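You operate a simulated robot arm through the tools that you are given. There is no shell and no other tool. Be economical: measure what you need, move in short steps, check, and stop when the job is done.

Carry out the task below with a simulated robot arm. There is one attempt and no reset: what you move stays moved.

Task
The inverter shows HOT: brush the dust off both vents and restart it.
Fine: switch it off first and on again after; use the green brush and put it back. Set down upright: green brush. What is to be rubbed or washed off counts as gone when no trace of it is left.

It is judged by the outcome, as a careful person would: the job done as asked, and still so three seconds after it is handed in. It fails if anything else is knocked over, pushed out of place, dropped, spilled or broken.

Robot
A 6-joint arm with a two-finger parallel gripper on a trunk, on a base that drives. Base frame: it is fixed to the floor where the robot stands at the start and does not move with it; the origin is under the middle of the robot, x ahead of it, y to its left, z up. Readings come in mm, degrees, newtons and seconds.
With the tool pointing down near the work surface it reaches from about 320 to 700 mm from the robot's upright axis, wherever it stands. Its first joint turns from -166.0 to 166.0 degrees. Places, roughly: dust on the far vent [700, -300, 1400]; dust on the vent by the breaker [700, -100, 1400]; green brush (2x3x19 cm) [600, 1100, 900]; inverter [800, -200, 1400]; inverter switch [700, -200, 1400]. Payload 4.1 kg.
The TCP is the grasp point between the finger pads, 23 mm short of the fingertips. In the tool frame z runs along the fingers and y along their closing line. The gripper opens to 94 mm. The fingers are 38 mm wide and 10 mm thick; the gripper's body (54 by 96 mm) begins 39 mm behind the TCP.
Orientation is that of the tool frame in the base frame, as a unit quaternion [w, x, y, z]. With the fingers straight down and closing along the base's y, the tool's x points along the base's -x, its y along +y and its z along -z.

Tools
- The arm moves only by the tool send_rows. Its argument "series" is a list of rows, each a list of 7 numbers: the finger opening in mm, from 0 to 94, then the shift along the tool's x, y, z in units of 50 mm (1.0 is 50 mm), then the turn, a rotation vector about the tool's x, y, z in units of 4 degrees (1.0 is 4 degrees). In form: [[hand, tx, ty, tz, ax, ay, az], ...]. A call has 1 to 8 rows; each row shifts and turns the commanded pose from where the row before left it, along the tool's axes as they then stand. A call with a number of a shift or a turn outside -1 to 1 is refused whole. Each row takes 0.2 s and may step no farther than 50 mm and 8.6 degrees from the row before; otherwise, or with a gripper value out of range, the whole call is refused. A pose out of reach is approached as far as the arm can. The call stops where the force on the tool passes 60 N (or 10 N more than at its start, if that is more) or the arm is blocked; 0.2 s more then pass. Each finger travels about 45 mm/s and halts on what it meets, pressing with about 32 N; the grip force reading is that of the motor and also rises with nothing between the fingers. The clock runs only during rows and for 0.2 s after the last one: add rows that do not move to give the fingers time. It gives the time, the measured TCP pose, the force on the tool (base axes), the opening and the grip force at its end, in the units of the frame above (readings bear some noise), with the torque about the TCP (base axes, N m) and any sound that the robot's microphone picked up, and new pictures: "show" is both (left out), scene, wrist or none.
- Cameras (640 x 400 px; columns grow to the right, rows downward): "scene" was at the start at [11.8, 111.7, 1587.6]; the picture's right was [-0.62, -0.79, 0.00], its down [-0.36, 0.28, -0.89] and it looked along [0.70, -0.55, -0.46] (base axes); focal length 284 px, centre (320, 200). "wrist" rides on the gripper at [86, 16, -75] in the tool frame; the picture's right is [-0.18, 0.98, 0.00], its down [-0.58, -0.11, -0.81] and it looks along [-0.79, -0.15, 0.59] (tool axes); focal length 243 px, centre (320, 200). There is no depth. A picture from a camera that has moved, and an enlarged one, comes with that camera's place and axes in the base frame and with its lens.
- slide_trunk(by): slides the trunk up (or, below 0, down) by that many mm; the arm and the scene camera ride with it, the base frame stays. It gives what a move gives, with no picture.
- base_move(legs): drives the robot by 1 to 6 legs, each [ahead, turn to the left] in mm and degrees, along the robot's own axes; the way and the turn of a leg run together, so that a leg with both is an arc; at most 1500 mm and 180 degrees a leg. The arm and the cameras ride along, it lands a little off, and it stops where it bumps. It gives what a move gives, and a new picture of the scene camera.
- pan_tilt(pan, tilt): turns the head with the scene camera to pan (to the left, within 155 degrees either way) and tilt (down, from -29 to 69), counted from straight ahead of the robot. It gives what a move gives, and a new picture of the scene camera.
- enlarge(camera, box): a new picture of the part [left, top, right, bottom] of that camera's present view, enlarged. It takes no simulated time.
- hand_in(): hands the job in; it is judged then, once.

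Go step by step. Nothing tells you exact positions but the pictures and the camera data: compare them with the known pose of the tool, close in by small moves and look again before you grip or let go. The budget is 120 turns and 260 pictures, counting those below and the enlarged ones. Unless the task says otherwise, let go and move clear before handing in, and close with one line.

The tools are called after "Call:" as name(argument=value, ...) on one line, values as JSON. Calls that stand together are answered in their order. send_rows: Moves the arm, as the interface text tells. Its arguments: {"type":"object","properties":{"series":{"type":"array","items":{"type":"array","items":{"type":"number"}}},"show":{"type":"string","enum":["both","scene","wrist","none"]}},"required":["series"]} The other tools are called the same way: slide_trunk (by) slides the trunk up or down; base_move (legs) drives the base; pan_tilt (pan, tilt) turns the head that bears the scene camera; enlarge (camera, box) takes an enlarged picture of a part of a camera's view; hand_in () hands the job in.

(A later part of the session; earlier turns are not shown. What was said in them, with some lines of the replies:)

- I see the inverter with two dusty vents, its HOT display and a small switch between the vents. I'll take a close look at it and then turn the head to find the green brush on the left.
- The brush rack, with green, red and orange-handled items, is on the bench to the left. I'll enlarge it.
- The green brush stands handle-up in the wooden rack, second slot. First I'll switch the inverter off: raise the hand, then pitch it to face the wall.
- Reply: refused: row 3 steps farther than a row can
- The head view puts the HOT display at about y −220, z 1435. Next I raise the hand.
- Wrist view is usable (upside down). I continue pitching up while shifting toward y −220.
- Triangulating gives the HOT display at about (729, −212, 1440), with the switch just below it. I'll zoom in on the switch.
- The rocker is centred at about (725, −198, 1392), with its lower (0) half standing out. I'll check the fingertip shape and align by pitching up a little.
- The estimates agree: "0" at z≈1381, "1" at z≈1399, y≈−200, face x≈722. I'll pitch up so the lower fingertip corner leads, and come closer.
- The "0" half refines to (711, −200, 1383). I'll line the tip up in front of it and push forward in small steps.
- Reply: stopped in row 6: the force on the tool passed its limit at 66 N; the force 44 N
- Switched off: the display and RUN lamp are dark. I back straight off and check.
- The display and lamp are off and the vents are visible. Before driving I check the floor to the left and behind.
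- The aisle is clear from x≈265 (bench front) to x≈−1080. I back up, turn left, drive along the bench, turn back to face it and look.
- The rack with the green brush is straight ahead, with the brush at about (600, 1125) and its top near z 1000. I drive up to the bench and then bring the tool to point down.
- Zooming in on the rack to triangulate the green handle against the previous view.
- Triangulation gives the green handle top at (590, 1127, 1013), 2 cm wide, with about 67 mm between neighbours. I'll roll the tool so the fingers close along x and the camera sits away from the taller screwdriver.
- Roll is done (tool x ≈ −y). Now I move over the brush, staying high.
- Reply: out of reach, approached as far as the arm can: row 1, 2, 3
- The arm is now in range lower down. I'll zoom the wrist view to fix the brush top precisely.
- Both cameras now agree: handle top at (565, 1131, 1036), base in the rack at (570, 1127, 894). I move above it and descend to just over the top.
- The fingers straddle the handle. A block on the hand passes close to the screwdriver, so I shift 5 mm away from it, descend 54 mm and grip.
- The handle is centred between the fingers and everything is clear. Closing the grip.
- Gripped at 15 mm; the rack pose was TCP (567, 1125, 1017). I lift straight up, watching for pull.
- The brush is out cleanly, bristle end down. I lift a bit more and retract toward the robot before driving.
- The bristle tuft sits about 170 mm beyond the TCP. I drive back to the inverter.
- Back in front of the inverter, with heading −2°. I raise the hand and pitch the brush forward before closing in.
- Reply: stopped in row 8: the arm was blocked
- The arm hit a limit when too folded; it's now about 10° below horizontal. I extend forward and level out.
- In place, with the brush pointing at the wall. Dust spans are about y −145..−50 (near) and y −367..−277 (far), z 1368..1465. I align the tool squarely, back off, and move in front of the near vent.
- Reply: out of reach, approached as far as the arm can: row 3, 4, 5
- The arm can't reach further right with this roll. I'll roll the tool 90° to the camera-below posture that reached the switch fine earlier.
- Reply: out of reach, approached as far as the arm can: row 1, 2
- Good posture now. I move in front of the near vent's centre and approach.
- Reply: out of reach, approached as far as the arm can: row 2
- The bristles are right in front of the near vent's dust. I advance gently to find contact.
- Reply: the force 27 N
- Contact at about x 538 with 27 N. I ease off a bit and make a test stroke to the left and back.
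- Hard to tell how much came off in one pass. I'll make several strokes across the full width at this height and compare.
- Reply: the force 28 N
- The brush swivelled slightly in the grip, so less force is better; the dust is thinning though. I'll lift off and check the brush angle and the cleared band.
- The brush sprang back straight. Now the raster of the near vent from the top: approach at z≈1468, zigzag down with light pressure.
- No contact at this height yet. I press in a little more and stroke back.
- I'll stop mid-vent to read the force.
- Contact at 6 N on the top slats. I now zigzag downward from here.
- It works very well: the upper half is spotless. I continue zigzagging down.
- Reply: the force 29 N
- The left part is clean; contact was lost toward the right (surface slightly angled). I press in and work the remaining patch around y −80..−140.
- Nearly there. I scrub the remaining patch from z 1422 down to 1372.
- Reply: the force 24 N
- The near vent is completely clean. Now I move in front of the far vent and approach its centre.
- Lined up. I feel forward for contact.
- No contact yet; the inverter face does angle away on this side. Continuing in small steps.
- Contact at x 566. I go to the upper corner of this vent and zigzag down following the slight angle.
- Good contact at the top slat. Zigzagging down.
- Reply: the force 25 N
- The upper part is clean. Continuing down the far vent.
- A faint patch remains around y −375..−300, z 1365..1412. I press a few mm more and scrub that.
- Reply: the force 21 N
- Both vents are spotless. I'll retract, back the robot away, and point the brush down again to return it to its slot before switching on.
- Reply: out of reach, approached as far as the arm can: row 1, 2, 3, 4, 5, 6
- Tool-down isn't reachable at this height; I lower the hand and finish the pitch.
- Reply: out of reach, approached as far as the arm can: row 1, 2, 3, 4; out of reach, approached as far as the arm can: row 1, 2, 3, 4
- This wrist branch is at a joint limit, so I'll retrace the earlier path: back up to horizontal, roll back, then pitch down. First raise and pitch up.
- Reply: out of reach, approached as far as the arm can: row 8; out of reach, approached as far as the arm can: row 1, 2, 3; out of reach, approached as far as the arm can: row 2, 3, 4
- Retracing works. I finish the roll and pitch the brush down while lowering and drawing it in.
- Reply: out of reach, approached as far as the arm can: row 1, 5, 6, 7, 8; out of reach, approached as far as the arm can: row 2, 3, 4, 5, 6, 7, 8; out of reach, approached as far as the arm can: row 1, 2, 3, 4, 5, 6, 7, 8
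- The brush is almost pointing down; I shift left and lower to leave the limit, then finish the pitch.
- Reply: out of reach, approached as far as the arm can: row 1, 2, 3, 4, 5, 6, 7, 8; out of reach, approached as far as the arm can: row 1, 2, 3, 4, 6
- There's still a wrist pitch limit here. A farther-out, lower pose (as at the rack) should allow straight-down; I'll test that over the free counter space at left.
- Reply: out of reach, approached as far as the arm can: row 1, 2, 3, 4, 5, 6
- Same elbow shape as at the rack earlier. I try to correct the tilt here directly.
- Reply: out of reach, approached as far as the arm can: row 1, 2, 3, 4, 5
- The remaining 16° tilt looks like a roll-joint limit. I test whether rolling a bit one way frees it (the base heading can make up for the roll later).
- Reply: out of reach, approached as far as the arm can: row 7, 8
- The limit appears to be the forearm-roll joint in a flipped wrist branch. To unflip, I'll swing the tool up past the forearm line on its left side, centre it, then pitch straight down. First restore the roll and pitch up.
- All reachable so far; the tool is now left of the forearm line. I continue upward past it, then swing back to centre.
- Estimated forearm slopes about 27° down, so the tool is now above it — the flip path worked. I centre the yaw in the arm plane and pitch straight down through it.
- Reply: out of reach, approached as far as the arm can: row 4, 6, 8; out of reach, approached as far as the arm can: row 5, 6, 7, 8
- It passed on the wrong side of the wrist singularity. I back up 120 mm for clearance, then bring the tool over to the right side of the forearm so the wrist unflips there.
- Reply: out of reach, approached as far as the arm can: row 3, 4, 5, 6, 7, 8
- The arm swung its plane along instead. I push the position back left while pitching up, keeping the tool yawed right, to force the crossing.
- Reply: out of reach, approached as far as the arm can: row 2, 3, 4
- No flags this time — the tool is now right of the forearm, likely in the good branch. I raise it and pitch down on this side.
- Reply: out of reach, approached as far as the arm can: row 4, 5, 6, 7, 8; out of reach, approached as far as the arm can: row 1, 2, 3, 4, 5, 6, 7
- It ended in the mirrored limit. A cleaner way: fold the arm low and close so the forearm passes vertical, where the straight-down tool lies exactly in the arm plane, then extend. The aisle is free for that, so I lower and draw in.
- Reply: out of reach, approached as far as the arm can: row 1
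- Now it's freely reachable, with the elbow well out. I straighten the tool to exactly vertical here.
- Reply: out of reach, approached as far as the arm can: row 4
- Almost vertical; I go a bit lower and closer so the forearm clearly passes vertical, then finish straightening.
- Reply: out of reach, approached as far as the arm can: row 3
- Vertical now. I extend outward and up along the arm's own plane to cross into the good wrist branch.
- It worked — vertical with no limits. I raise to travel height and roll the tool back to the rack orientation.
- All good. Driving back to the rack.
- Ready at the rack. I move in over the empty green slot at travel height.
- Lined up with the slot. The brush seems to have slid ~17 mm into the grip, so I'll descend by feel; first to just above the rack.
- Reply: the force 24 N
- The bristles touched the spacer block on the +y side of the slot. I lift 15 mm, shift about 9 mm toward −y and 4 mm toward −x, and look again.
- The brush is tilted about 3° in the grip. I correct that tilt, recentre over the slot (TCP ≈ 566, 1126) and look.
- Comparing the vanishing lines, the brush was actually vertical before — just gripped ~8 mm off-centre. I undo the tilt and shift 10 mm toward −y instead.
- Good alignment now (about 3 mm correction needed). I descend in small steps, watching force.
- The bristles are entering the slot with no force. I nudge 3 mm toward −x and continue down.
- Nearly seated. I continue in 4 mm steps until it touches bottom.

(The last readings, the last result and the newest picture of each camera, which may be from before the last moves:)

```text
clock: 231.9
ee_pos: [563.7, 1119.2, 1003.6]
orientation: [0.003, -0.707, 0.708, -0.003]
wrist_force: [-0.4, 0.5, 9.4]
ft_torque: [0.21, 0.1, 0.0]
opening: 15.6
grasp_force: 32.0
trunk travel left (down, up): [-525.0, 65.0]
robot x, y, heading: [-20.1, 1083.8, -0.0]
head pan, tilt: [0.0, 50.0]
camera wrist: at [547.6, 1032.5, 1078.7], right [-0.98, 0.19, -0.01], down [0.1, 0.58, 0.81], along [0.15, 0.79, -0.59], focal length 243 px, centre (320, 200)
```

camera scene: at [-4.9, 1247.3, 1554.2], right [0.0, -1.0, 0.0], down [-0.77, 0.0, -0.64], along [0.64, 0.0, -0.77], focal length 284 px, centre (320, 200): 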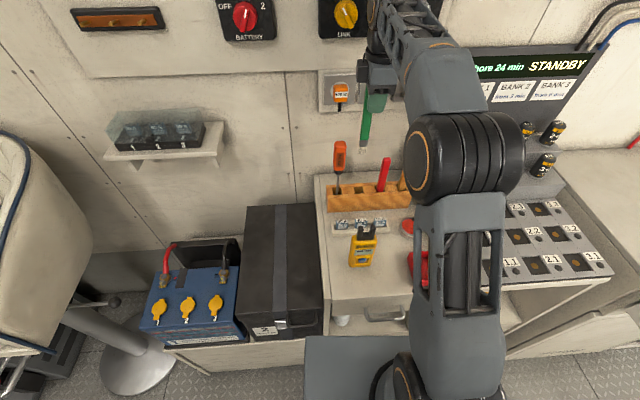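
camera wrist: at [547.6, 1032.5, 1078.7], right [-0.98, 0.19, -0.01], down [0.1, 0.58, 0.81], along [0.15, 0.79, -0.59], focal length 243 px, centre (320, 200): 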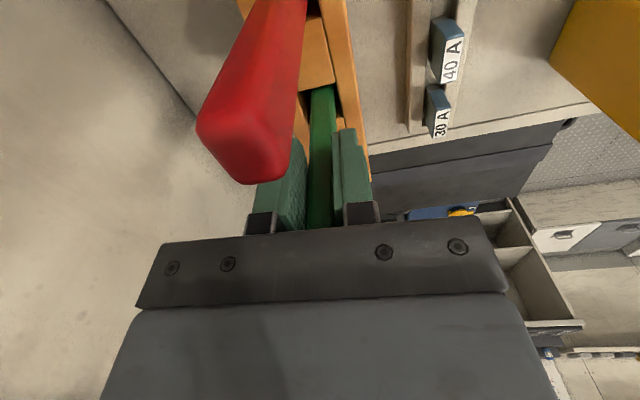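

It has bottomed out (9 N). I open the fingers and check that it stands.

Call:
send_rows(series=[[30, 0, 0, -0.04, 0, 0, 0], [50, 0, 0, 0, 0, 0, 0], [55, 0, 0, 0, 0, 0, 0], [55, 0, 0, 0, 0, 0, 0], [55, 0, 0, 0, 0, 0, 0]], show="wrist")

Call:
enlarge(camera="scene", box=[330, 120, 410, 220])

```text
clock: 233.1
ee_pos: [565.5, 1120.7, 1005.4]
orientation: [0.001, -0.707, 0.707, -0.001]
wrist_force: [-0.8, -0.4, -0.7]
ft_torque: [0.0, 0.0, 0.03]
opening: 54.9
grasp_force: 0.1
trunk travel left (down, up): [-525.0, 65.0]
robot x, y, heading: [-18.3, 1080.0, -0.1]
head pan, tilt: [0.0, 50.0]
camera wrist: at [548.2, 1032.2, 1079.4], right [-0.98, 0.19, 0.0], down [0.11, 0.58, 0.81], along [0.15, 0.79, -0.59], focal length 243 px, centre (320, 200)
```

wrist: 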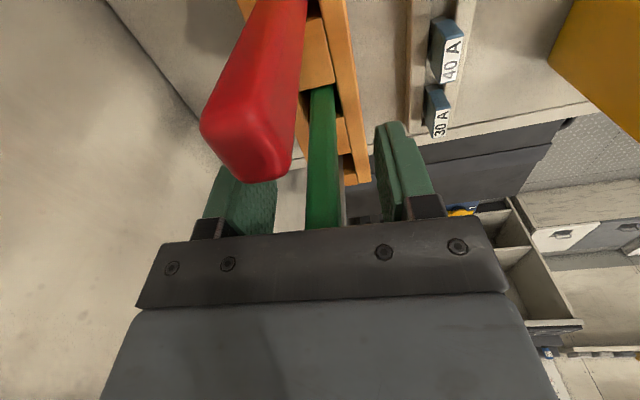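

```text
4.00 times, centred on (370, 170) of scene
camera zoom: at [-4.8, 1247.3, 1554.2], right [0.0, -1.0, 0.0], down [-0.77, 0.0, -0.64], along [0.64, 0.0, -0.77], focal length 1136 px, centre (120, 320)
```

zoom: 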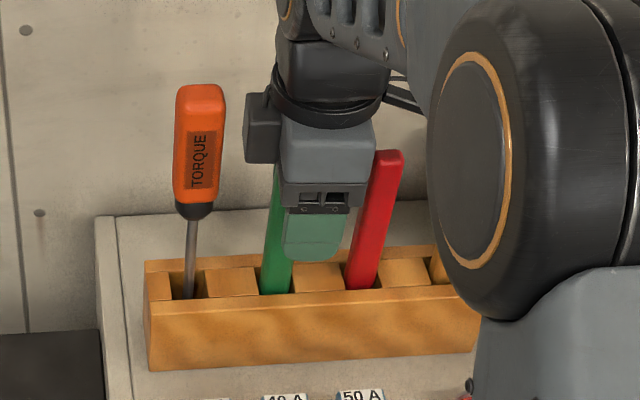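

The brush stands free in its slot. I raise straight up and verify.

Call:
send_rows(series=[[55, 0, 0, -0.4, 0, 0, 0], [55, 0, 0, -0.6, 0, 0, 0], [55, 0, 0, -0.8, 0, 0, 0], [55, 0, 0, -0.8, 0, 0, 0], [55, 0, 0, -0.8, 0, 0, 0], [55, 0, 0.6, -0.5, 0, 0, 0], [55, 0, 0.9, 0, 0, 0, 0], [55, 0, 0.9, 0, 0, 0, 0]], show="scene")

Call:
enlarge(camera="scene", box=[310, 120, 430, 220])

```text
clock: 234.9
ee_pos: [442.8, 1119.6, 1198.2]
orientation: [0.002, -0.707, 0.708, -0.002]
wrist_force: [0.5, -0.9, 0.7]
ft_torque: [-0.03, 0.0, 0.02]
opening: 54.8
grasp_force: 0.0
trunk travel left (down, up): [-525.0, 65.0]
robot x, y, heading: [-24.2, 1081.4, 0.1]
head pan, tilt: [0.0, 50.0]
camera scene: at [-5.6, 1247.3, 1554.2], right [0.0, -1.0, 0.0], down [-0.77, 0.0, -0.64], along [0.64, 0.0, -0.77], focal length 284 px, centre (320, 200)
```

scene: 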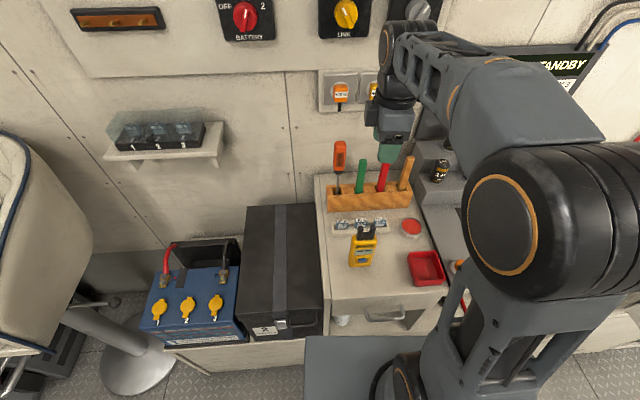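

```text
4.00 times, centred on (370, 170) of scene
camera zoom: at [-5.6, 1247.3, 1554.2], right [0.0, -1.0, 0.0], down [-0.77, 0.0, -0.64], along [0.64, 0.0, -0.77], focal length 1136 px, centre (120, 320)
```

zoom: 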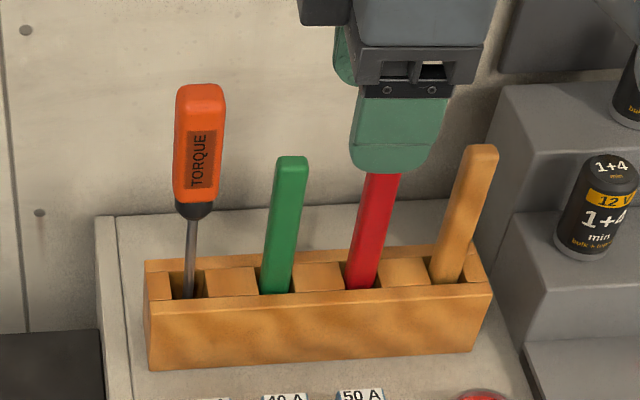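

The green brush is back, upright in its slot. Now I retract, roll to the original orientation with fingers closed, and drive back to switch the inverter on.

Call:
send_rows(series=[[20, 0, 0.8, 0, 0, 0, 1], [0, 0.3, 0.7, 0, 0, 0, 1], [0, 0, 0, 0, 0, 0, 1], [0, 0, 0, 0, 0, 0, 1], [0, 0, 0, 0, 0, 0, 1], [0, 0, 0, 0, 0, 0, 1], [0, 0, 0, 0, 0, 0, 1], [0, 0, 0, 0, 0, 0, 1]], show="none")

Call:
send_rows(series=[[0, 0, 0, 0, 0, 0, 1], [0, 0, 0, 0, 0, 0, 1], [0, 0, 0, 0, 0, 0, 1], [0, 0, 0, 0, 0, 0, 1], [0, 0, 0, 0, 0, 0, 1], [0, 0, 0, 0, 0, 0, 1], [0, 0, 0, 0, 0, 0, 1], [0, 0, 0, 0, 0, 0, 1]], show="none")

Call:
send_rows(series=[[0, 0, 0, 0, 0, 0, 1], [0, 0, 0, 0, 0, 0, 1], [0, 0, 0, 0, 0, 0, 1], [0, 0, 0, 0, 0, 0, 1], [0, 0, 0, 0, 0, 0, 1], [0, 0, 0, 0, 0, 0, 1], [0, 0, 0, 0, 0, 0, 0.5], [0, 0, 0, 0, 0, 0, 0]], show="none")

Call:
base_move(legs=[[-195, 0], [0, -90], [1080, 0], [0, 90]])

```text
clock: 236.7
ee_pos: [367.1, 1107.3, 1198.6]
orientation: [0.002, -0.483, 0.875, -0.001]
wrist_force: [0.6, -0.4, 0.3]
ft_torque: [0.0, 0.02, -0.01]
opening: 0.2
grasp_force: 31.9
trunk travel left (down, up): [-525.0, 65.0]
robot x, y, heading: [-25.2, 1083.5, -0.0]
head pan, tilt: [0.0, 50.0]
```

```text
clock: 238.5
ee_pos: [367.1, 1107.2, 1198.5]
orientation: [0.001, -0.223, 0.975, 0.0]
wrist_force: [0.2, 0.6, -0.6]
ft_torque: [0.0, 0.01, 0.0]
opening: 0.3
grasp_force: 31.6
trunk travel left (down, up): [-525.0, 65.0]
robot x, y, heading: [-23.9, 1079.7, -0.0]
head pan, tilt: [0.0, 50.0]
```

```text
clock: 240.3
ee_pos: [366.4, 1107.3, 1197.8]
orientation: [0.002, 0.001, 1.0, 0.0]
wrist_force: [-0.1, -0.6, -0.5]
ft_torque: [0.06, 0.0, -0.02]
opening: 0.0
grasp_force: 32.1
trunk travel left (down, up): [-525.0, 65.0]
robot x, y, heading: [-23.6, 1081.5, -0.1]
head pan, tilt: [0.0, 50.0]
```

```text
clock: 254.6
ee_pos: [153.2, 8.6, 1198.4]
orientation: [0.001, 0.029, 1.0, -0.001]
wrist_force: [0.0, 0.3, 0.8]
ft_torque: [0.02, 0.01, 0.03]
opening: 0.2
grasp_force: 32.3
trunk travel left (down, up): [-525.0, 65.0]
robot x, y, heading: [-236.2, 5.8, -3.1]
head pan, tilt: [0.0, 50.0]
camera scene: at [-209.3, 170.7, 1554.2], right [-0.06, -1.0, 0.0], down [-0.76, 0.04, -0.64], along [0.64, -0.04, -0.77], focal length 284 px, centre (320, 200)
```

scene: 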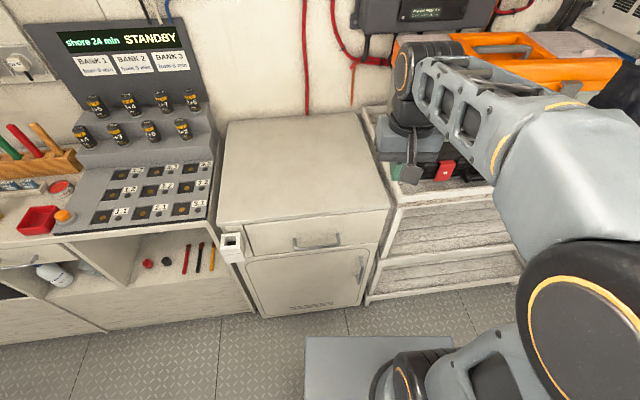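

I straighten and drive up to the inverter, then shift right and raise the hand.

Call:
base_move(legs=[[0, 3.1], [228, 0]])

Call:
send_rows(series=[[0, 0, -0.9, -0.3, 0, 0, 0], [0, 0, -0.9, -0.3, 0, 0, 0], [0, 0, -0.9, -0.3, 0, 0, 0], [0, 0, -0.9, -0.3, 0, 0, 0], [0, 0, -0.7, -0.5, 0, 0, 0], [0, 0, 0, -0.9, 0, 0, 0], [0, 0, 0, -0.9, 0, 0, 0], [0, 0, 0, 0, 0, -1, 0]], show="none")

Call:
send_rows(series=[[0, 0, 0, 0, 0, -1, 0], [0, 0, 0, 0, 0, -1, 0], [0, 0, 0, 0, 0, -1, 0], [0, 0, 0, 0, 0, -1, 0], [0, 0, 0, 0, 0, -1, 0], [0, 0, 0, 0, 0, -1, 0], [0, 0, 0, 0, 0, -1, 0], [0, 0, 0, 0, 0, -1, 0]], show="none")

Call:
send_rows(series=[[0, 0, 0, 0, 0, -1, 0], [0, 0, 0, 0, 0, -1, 0], [0, 0, 0, 0, 0, -1, 0], [0, 0, 0, 0, 0, -1, 0], [0, 0, 0, 0, 0, -1, 0], [0, 0, 0, 0, 0, -1, 0], [0, 0, 0, 0, 0, -1, 0], [0, 0, 0, 0, 0, -1, 0]], show="none")

Call:
send_rows(series=[[0, 0, 0, 0, 0, -1, 0], [0, 0, 0, 0, 0, -1, 0], [0, 0, 0, 0, 0, -1, 0], [0, 0, 0, 0, 0, -1, 0], [0, 0, 0, 0, 0, -1, 0], [0, 0, 0, 0, 0, 0, 0]], show="wrist")

Call:
pan_tilt(pan=-25, tilt=15)

```text
clock: 256.7
ee_pos: [379.8, 27.3, 1198.6]
orientation: [0.002, 0.004, 1.0, 0.0]
wrist_force: [-2.1, 0.4, -0.3]
ft_torque: [0.01, 0.0, 0.0]
opening: 0.0
grasp_force: 32.4
trunk travel left (down, up): [-525.0, 65.0]
robot x, y, heading: [-4.3, 8.6, -0.5]
head pan, tilt: [0.0, 50.0]
camera scene: at [9.7, 170.5, 1554.1], right [-0.01, -1.0, 0.0], down [-0.77, 0.01, -0.64], along [0.64, 0.0, -0.77], focal length 284 px, centre (320, 200)
```

scene: 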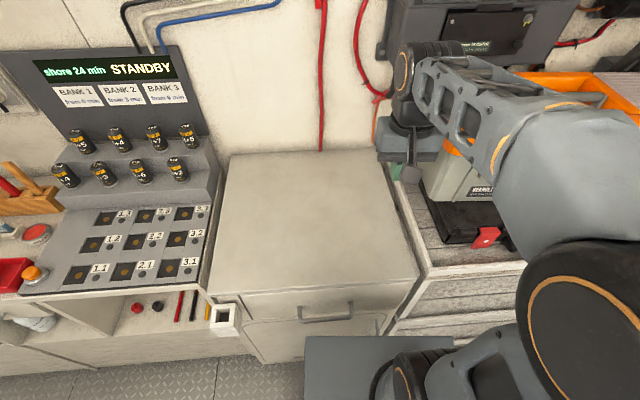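

```text
clock: 258.5
ee_pos: [376.5, -188.1, 1374.5]
orientation: [0.038, 0.005, 0.999, -0.001]
wrist_force: [0.5, -0.1, 0.8]
ft_torque: [0.0, 0.03, 0.02]
opening: 0.0
grasp_force: 32.2
trunk travel left (down, up): [-525.0, 65.0]
robot x, y, heading: [-7.2, 6.1, -0.5]
head pan, tilt: [0.0, 50.0]
```

```text
clock: 260.3
ee_pos: [377.6, -189.8, 1374.5]
orientation: [0.312, 0.004, 0.95, -0.002]
wrist_force: [0.1, 0.7, 0.1]
ft_torque: [0.03, -0.03, 0.05]
opening: 0.0
grasp_force: 31.7
trunk travel left (down, up): [-525.0, 65.0]
robot x, y, heading: [-8.9, 3.0, -0.3]
head pan, tilt: [0.0, 50.0]
```

```text
clock: 262.1
ee_pos: [377.1, -188.5, 1373.1]
orientation: [0.561, 0.003, 0.828, -0.003]
wrist_force: [0.1, 0.6, -0.4]
ft_torque: [-0.06, -0.01, -0.04]
opening: 0.1
grasp_force: 32.0
trunk travel left (down, up): [-525.0, 65.0]
robot x, y, heading: [-10.1, 5.9, -0.5]
head pan, tilt: [0.0, 50.0]
```

```text
clock: 263.5
ee_pos: [377.7, -187.7, 1373.1]
orientation: [0.697, 0.003, 0.717, -0.003]
wrist_force: [-0.4, 0.3, -0.5]
ft_torque: [-0.02, 0.02, 0.02]
opening: 0.2
grasp_force: 31.3
trunk travel left (down, up): [-525.0, 65.0]
robot x, y, heading: [-7.7, 6.1, -0.5]
head pan, tilt: [0.0, 50.0]
camera wrist: at [301.2, -171.6, 1289.6], right [0.01, 0.98, 0.18], down [-0.79, -0.1, 0.61], along [0.61, -0.15, 0.77], focal length 243 px, centre (320, 200)
```

wrist: 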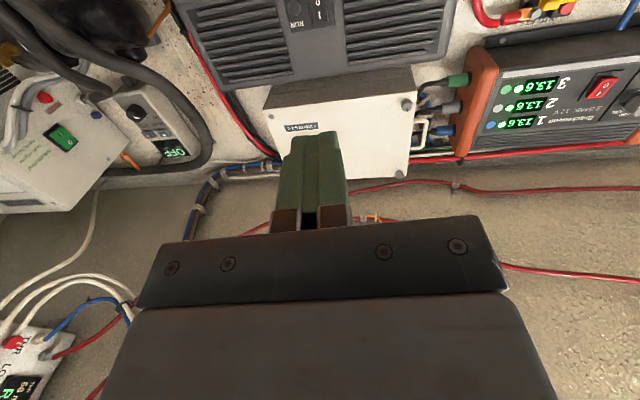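

```text
clock: 264.5
ee_pos: [378.1, -188.9, 1373.7]
orientation: [0.696, 0.003, 0.718, -0.003]
wrist_force: [0.6, -0.1, -0.3]
ft_torque: [0.0, 0.0, -0.03]
opening: 0.0
grasp_force: 32.5
trunk travel left (down, up): [-525.0, 65.0]
robot x, y, heading: [-8.5, 3.8, -0.5]
head pan, tilt: [-25.0, 15.0]
camera scene: at [16.4, 131.0, 1607.8], right [-0.43, -0.9, 0.0], down [-0.23, 0.11, -0.97], along [0.87, -0.41, -0.26], focal length 284 px, centre (320, 200)
```

scene: 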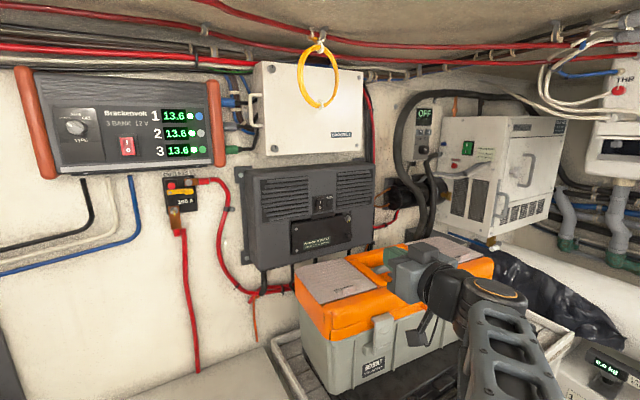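

Everything is clear and the same posture works. I approach with the 20° pitch, aiming at the "1" half (z≈1404).

Call:
send_rows(series=[[0, 0, -0.26, 0.9, 0, -1, 0], [0, 0, 0, 0.9, 0, -1, 0], [0, 0, 0, 0.9, 0, -1, 0], [0, 0, 0, 0.8, 0, -1, 0], [0, 0.3, 0, 0.6, 0, -1, 0], [0, 0.3, 0, 0.5, 0, -0.5, 0], [0, 0, 0, 0, 0, 0, 0]], show="wrist")

Call:
enlarge(camera="wrist", box=[240, 50, 400, 170])

Call:
enlarge(camera="scene", box=[280, 160, 400, 250])

```text
clock: 266.1
ee_pos: [613.6, -201.9, 1372.4]
orientation: [0.821, 0.002, 0.571, -0.004]
wrist_force: [0.1, 0.2, -0.6]
ft_torque: [0.01, -0.02, 0.0]
opening: 0.1
grasp_force: 31.4
trunk travel left (down, up): [-525.0, 65.0]
robot x, y, heading: [-5.6, 1.5, -0.4]
head pan, tilt: [-25.0, 15.0]
camera wrist: at [574.3, -185.6, 1265.0], right [-0.06, 0.98, 0.17], down [-0.96, -0.1, 0.27], along [0.28, -0.15, 0.95], focal length 243 px, centre (320, 200)
```

wrist: 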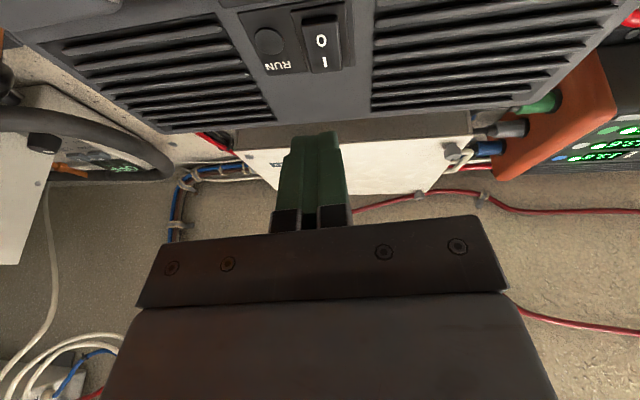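

```text
3.33 times, centred on (320, 110) of wrist
camera zoom: at [574.3, -185.6, 1265.0], right [-0.06, 0.98, 0.17], down [-0.96, -0.1, 0.27], along [0.28, -0.15, 0.95], focal length 809 px, centre (320, 500)
```

zoom: 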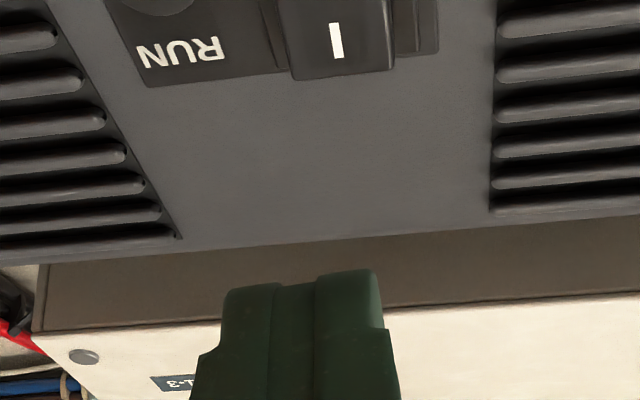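

```text
4.44 times, centred on (340, 205) of scene
camera zoom: at [16.5, 131.0, 1607.9], right [-0.43, -0.9, 0.0], down [-0.23, 0.11, -0.97], along [0.87, -0.41, -0.26], focal length 1263 px, centre (231, 178)
```

zoom: 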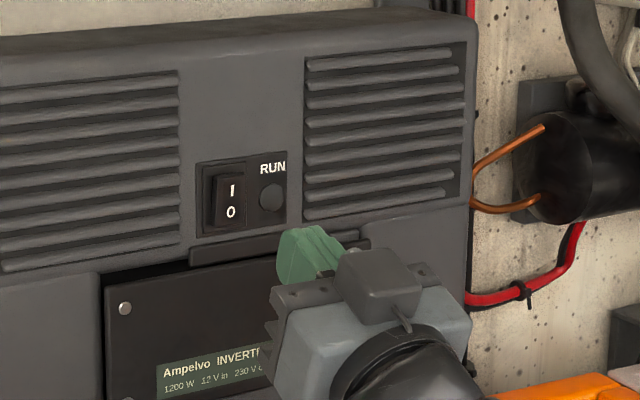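

The "1" is at about (711, −198, 1399). I move in front of it and press.

Call:
send_rows(series=[[0, -0.1, 0.04, 0.7, 0, 0, 0], [0, -0.09, 0, 0.56, 0, 0, 0], [0, 0, 0, 0, 0, 0, 0], [0, 0.035, 0, 0.094, 0, 0, 0], [0, 0.035, 0, 0.094, 0, 0, 0], [0, 0.035, 0, 0.094, 0, 0, 0], [0, 0.02, 0, 0.05, 0, 0, 0], [0, 0, 0, 0, 0, 0, 0]], show="wrist")

Call:
enlarge(camera="scene", box=[280, 160, 400, 250])

```text
clock: 267.9
ee_pos: [680.5, -200.3, 1405.2]
orientation: [0.821, 0.002, 0.572, -0.004]
wrist_force: [-35.6, 4.6, -14.3]
ft_torque: [-0.03, 0.76, 0.32]
opening: 0.3
grasp_force: 31.8
trunk travel left (down, up): [-525.0, 65.0]
robot x, y, heading: [-13.2, 3.0, -0.4]
head pan, tilt: [-25.0, 15.0]
camera wrist: at [641.5, -185.6, 1297.9], right [-0.05, 0.98, 0.17], down [-0.96, -0.1, 0.27], along [0.28, -0.15, 0.95], focal length 243 px, centre (320, 200)
```

wrist: 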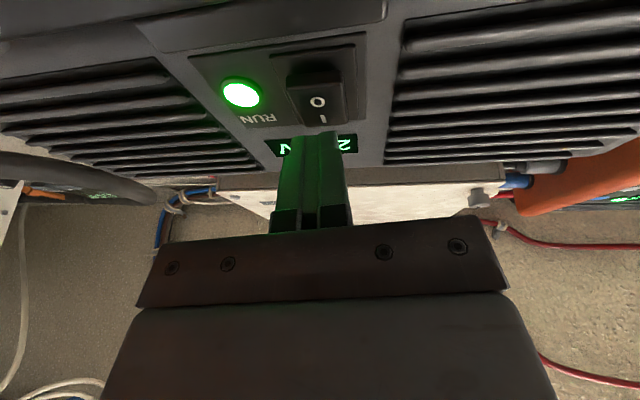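

```text
4.44 times, centred on (340, 205) of scene
camera zoom: at [10.9, 131.6, 1607.8], right [-0.43, -0.9, 0.0], down [-0.23, 0.11, -0.97], along [0.87, -0.41, -0.26], focal length 1263 px, centre (231, 178)
```

zoom: 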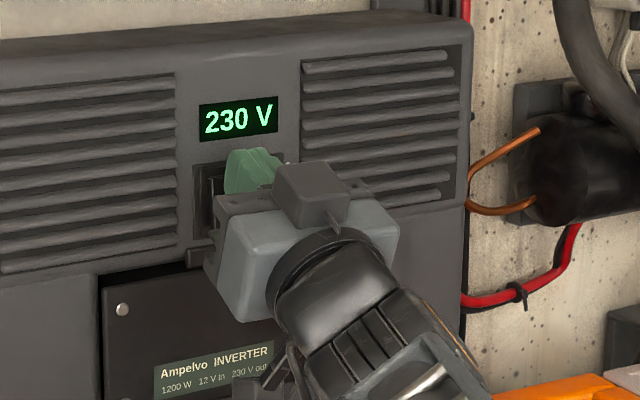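

The inverter is on: it shows 230 V and the RUN lamp is green. I back straight off and do a final check.

Call:
send_rows(series=[[0, -0.3, 0, -0.9, 0, 0, 0], [0, -0.3, 0, -0.9, 0, 0, 0], [0, -0.3, 0, -0.9, 0, 0, 0], [0, -0.3, 0, -0.9, 0, 0, 0], [0, -0.3, 0, -0.9, 0, 0, 0], [0, -0.3, 0, -0.9, 0, 0, 0], [0, 0, 0, 0, 0, 0, 0]], show="wrist")

Call:
enlarge(camera="scene", box=[230, 150, 390, 250])

Call:
pan_tilt(pan=60, tilt=35)

```text
clock: 269.5
ee_pos: [400.8, -198.8, 1394.5]
orientation: [0.82, 0.002, 0.572, -0.003]
wrist_force: [0.3, -0.5, -0.1]
ft_torque: [0.0, -0.02, -0.03]
opening: 0.0
grasp_force: 31.7
trunk travel left (down, up): [-525.0, 65.0]
robot x, y, heading: [-8.9, 3.2, -0.4]
head pan, tilt: [-25.0, 15.0]
camera wrist: at [361.0, -183.4, 1288.7], right [-0.06, 0.98, 0.17], down [-0.96, -0.1, 0.27], along [0.28, -0.15, 0.95], focal length 243 px, centre (320, 200)
```

wrist: 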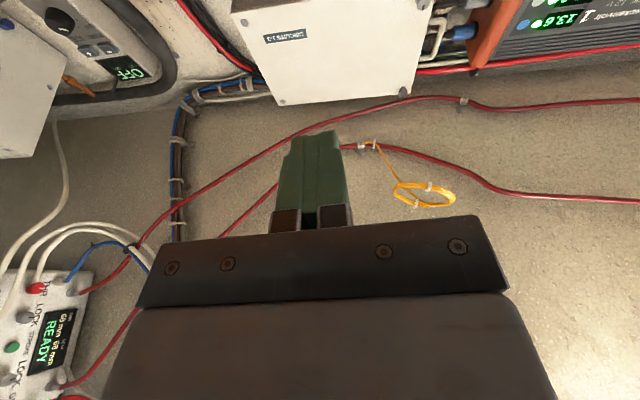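

```text
4.00 times, centred on (310, 200) of scene
camera zoom: at [16.3, 130.9, 1607.9], right [-0.43, -0.9, 0.0], down [-0.23, 0.11, -0.97], along [0.87, -0.41, -0.26], focal length 1136 px, centre (360, 200)
```

zoom: 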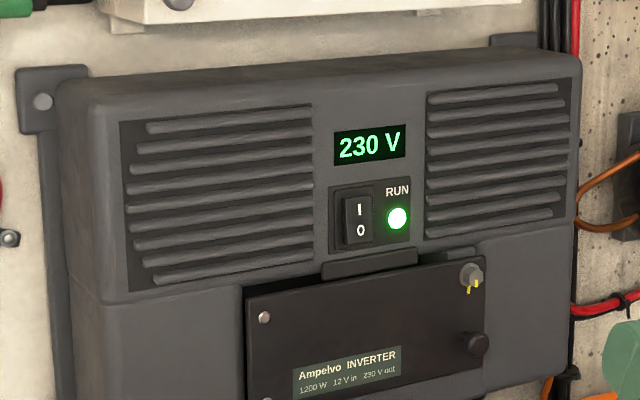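

```text
clock: 271.1
ee_pos: [401.1, -199.7, 1394.8]
orientation: [0.82, 0.002, 0.572, -0.003]
wrist_force: [0.1, -1.5, -0.2]
ft_torque: [0.03, 0.02, 0.01]
opening: 0.0
grasp_force: 32.0
trunk travel left (down, up): [-525.0, 65.0]
robot x, y, heading: [-9.8, 4.2, -0.5]
head pan, tilt: [60.0, 35.0]
camera scene: at [-23.4, 247.0, 1575.9], right [0.86, -0.51, 0.0], down [-0.29, -0.49, -0.82], along [0.41, 0.71, -0.57], focal length 284 px, centre (320, 200)
```

scene: 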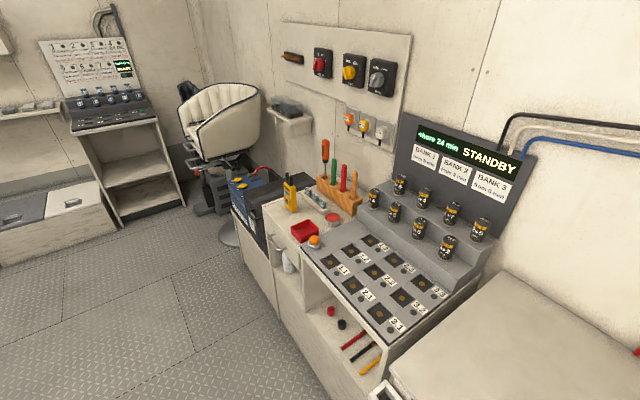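

Both vents are clean, the inverter runs at 230 V with RUN green, and the green brush stands in its rack slot with nothing else disturbed. I'm handing in now.

Call:
hand_in()

```text
The job is handed in.
```

The inverter is running again: it was switched off first, both vents were brushed clean with the green brush, and it now shows 230 V with a green RUN light. The brush is back upright in its slot.
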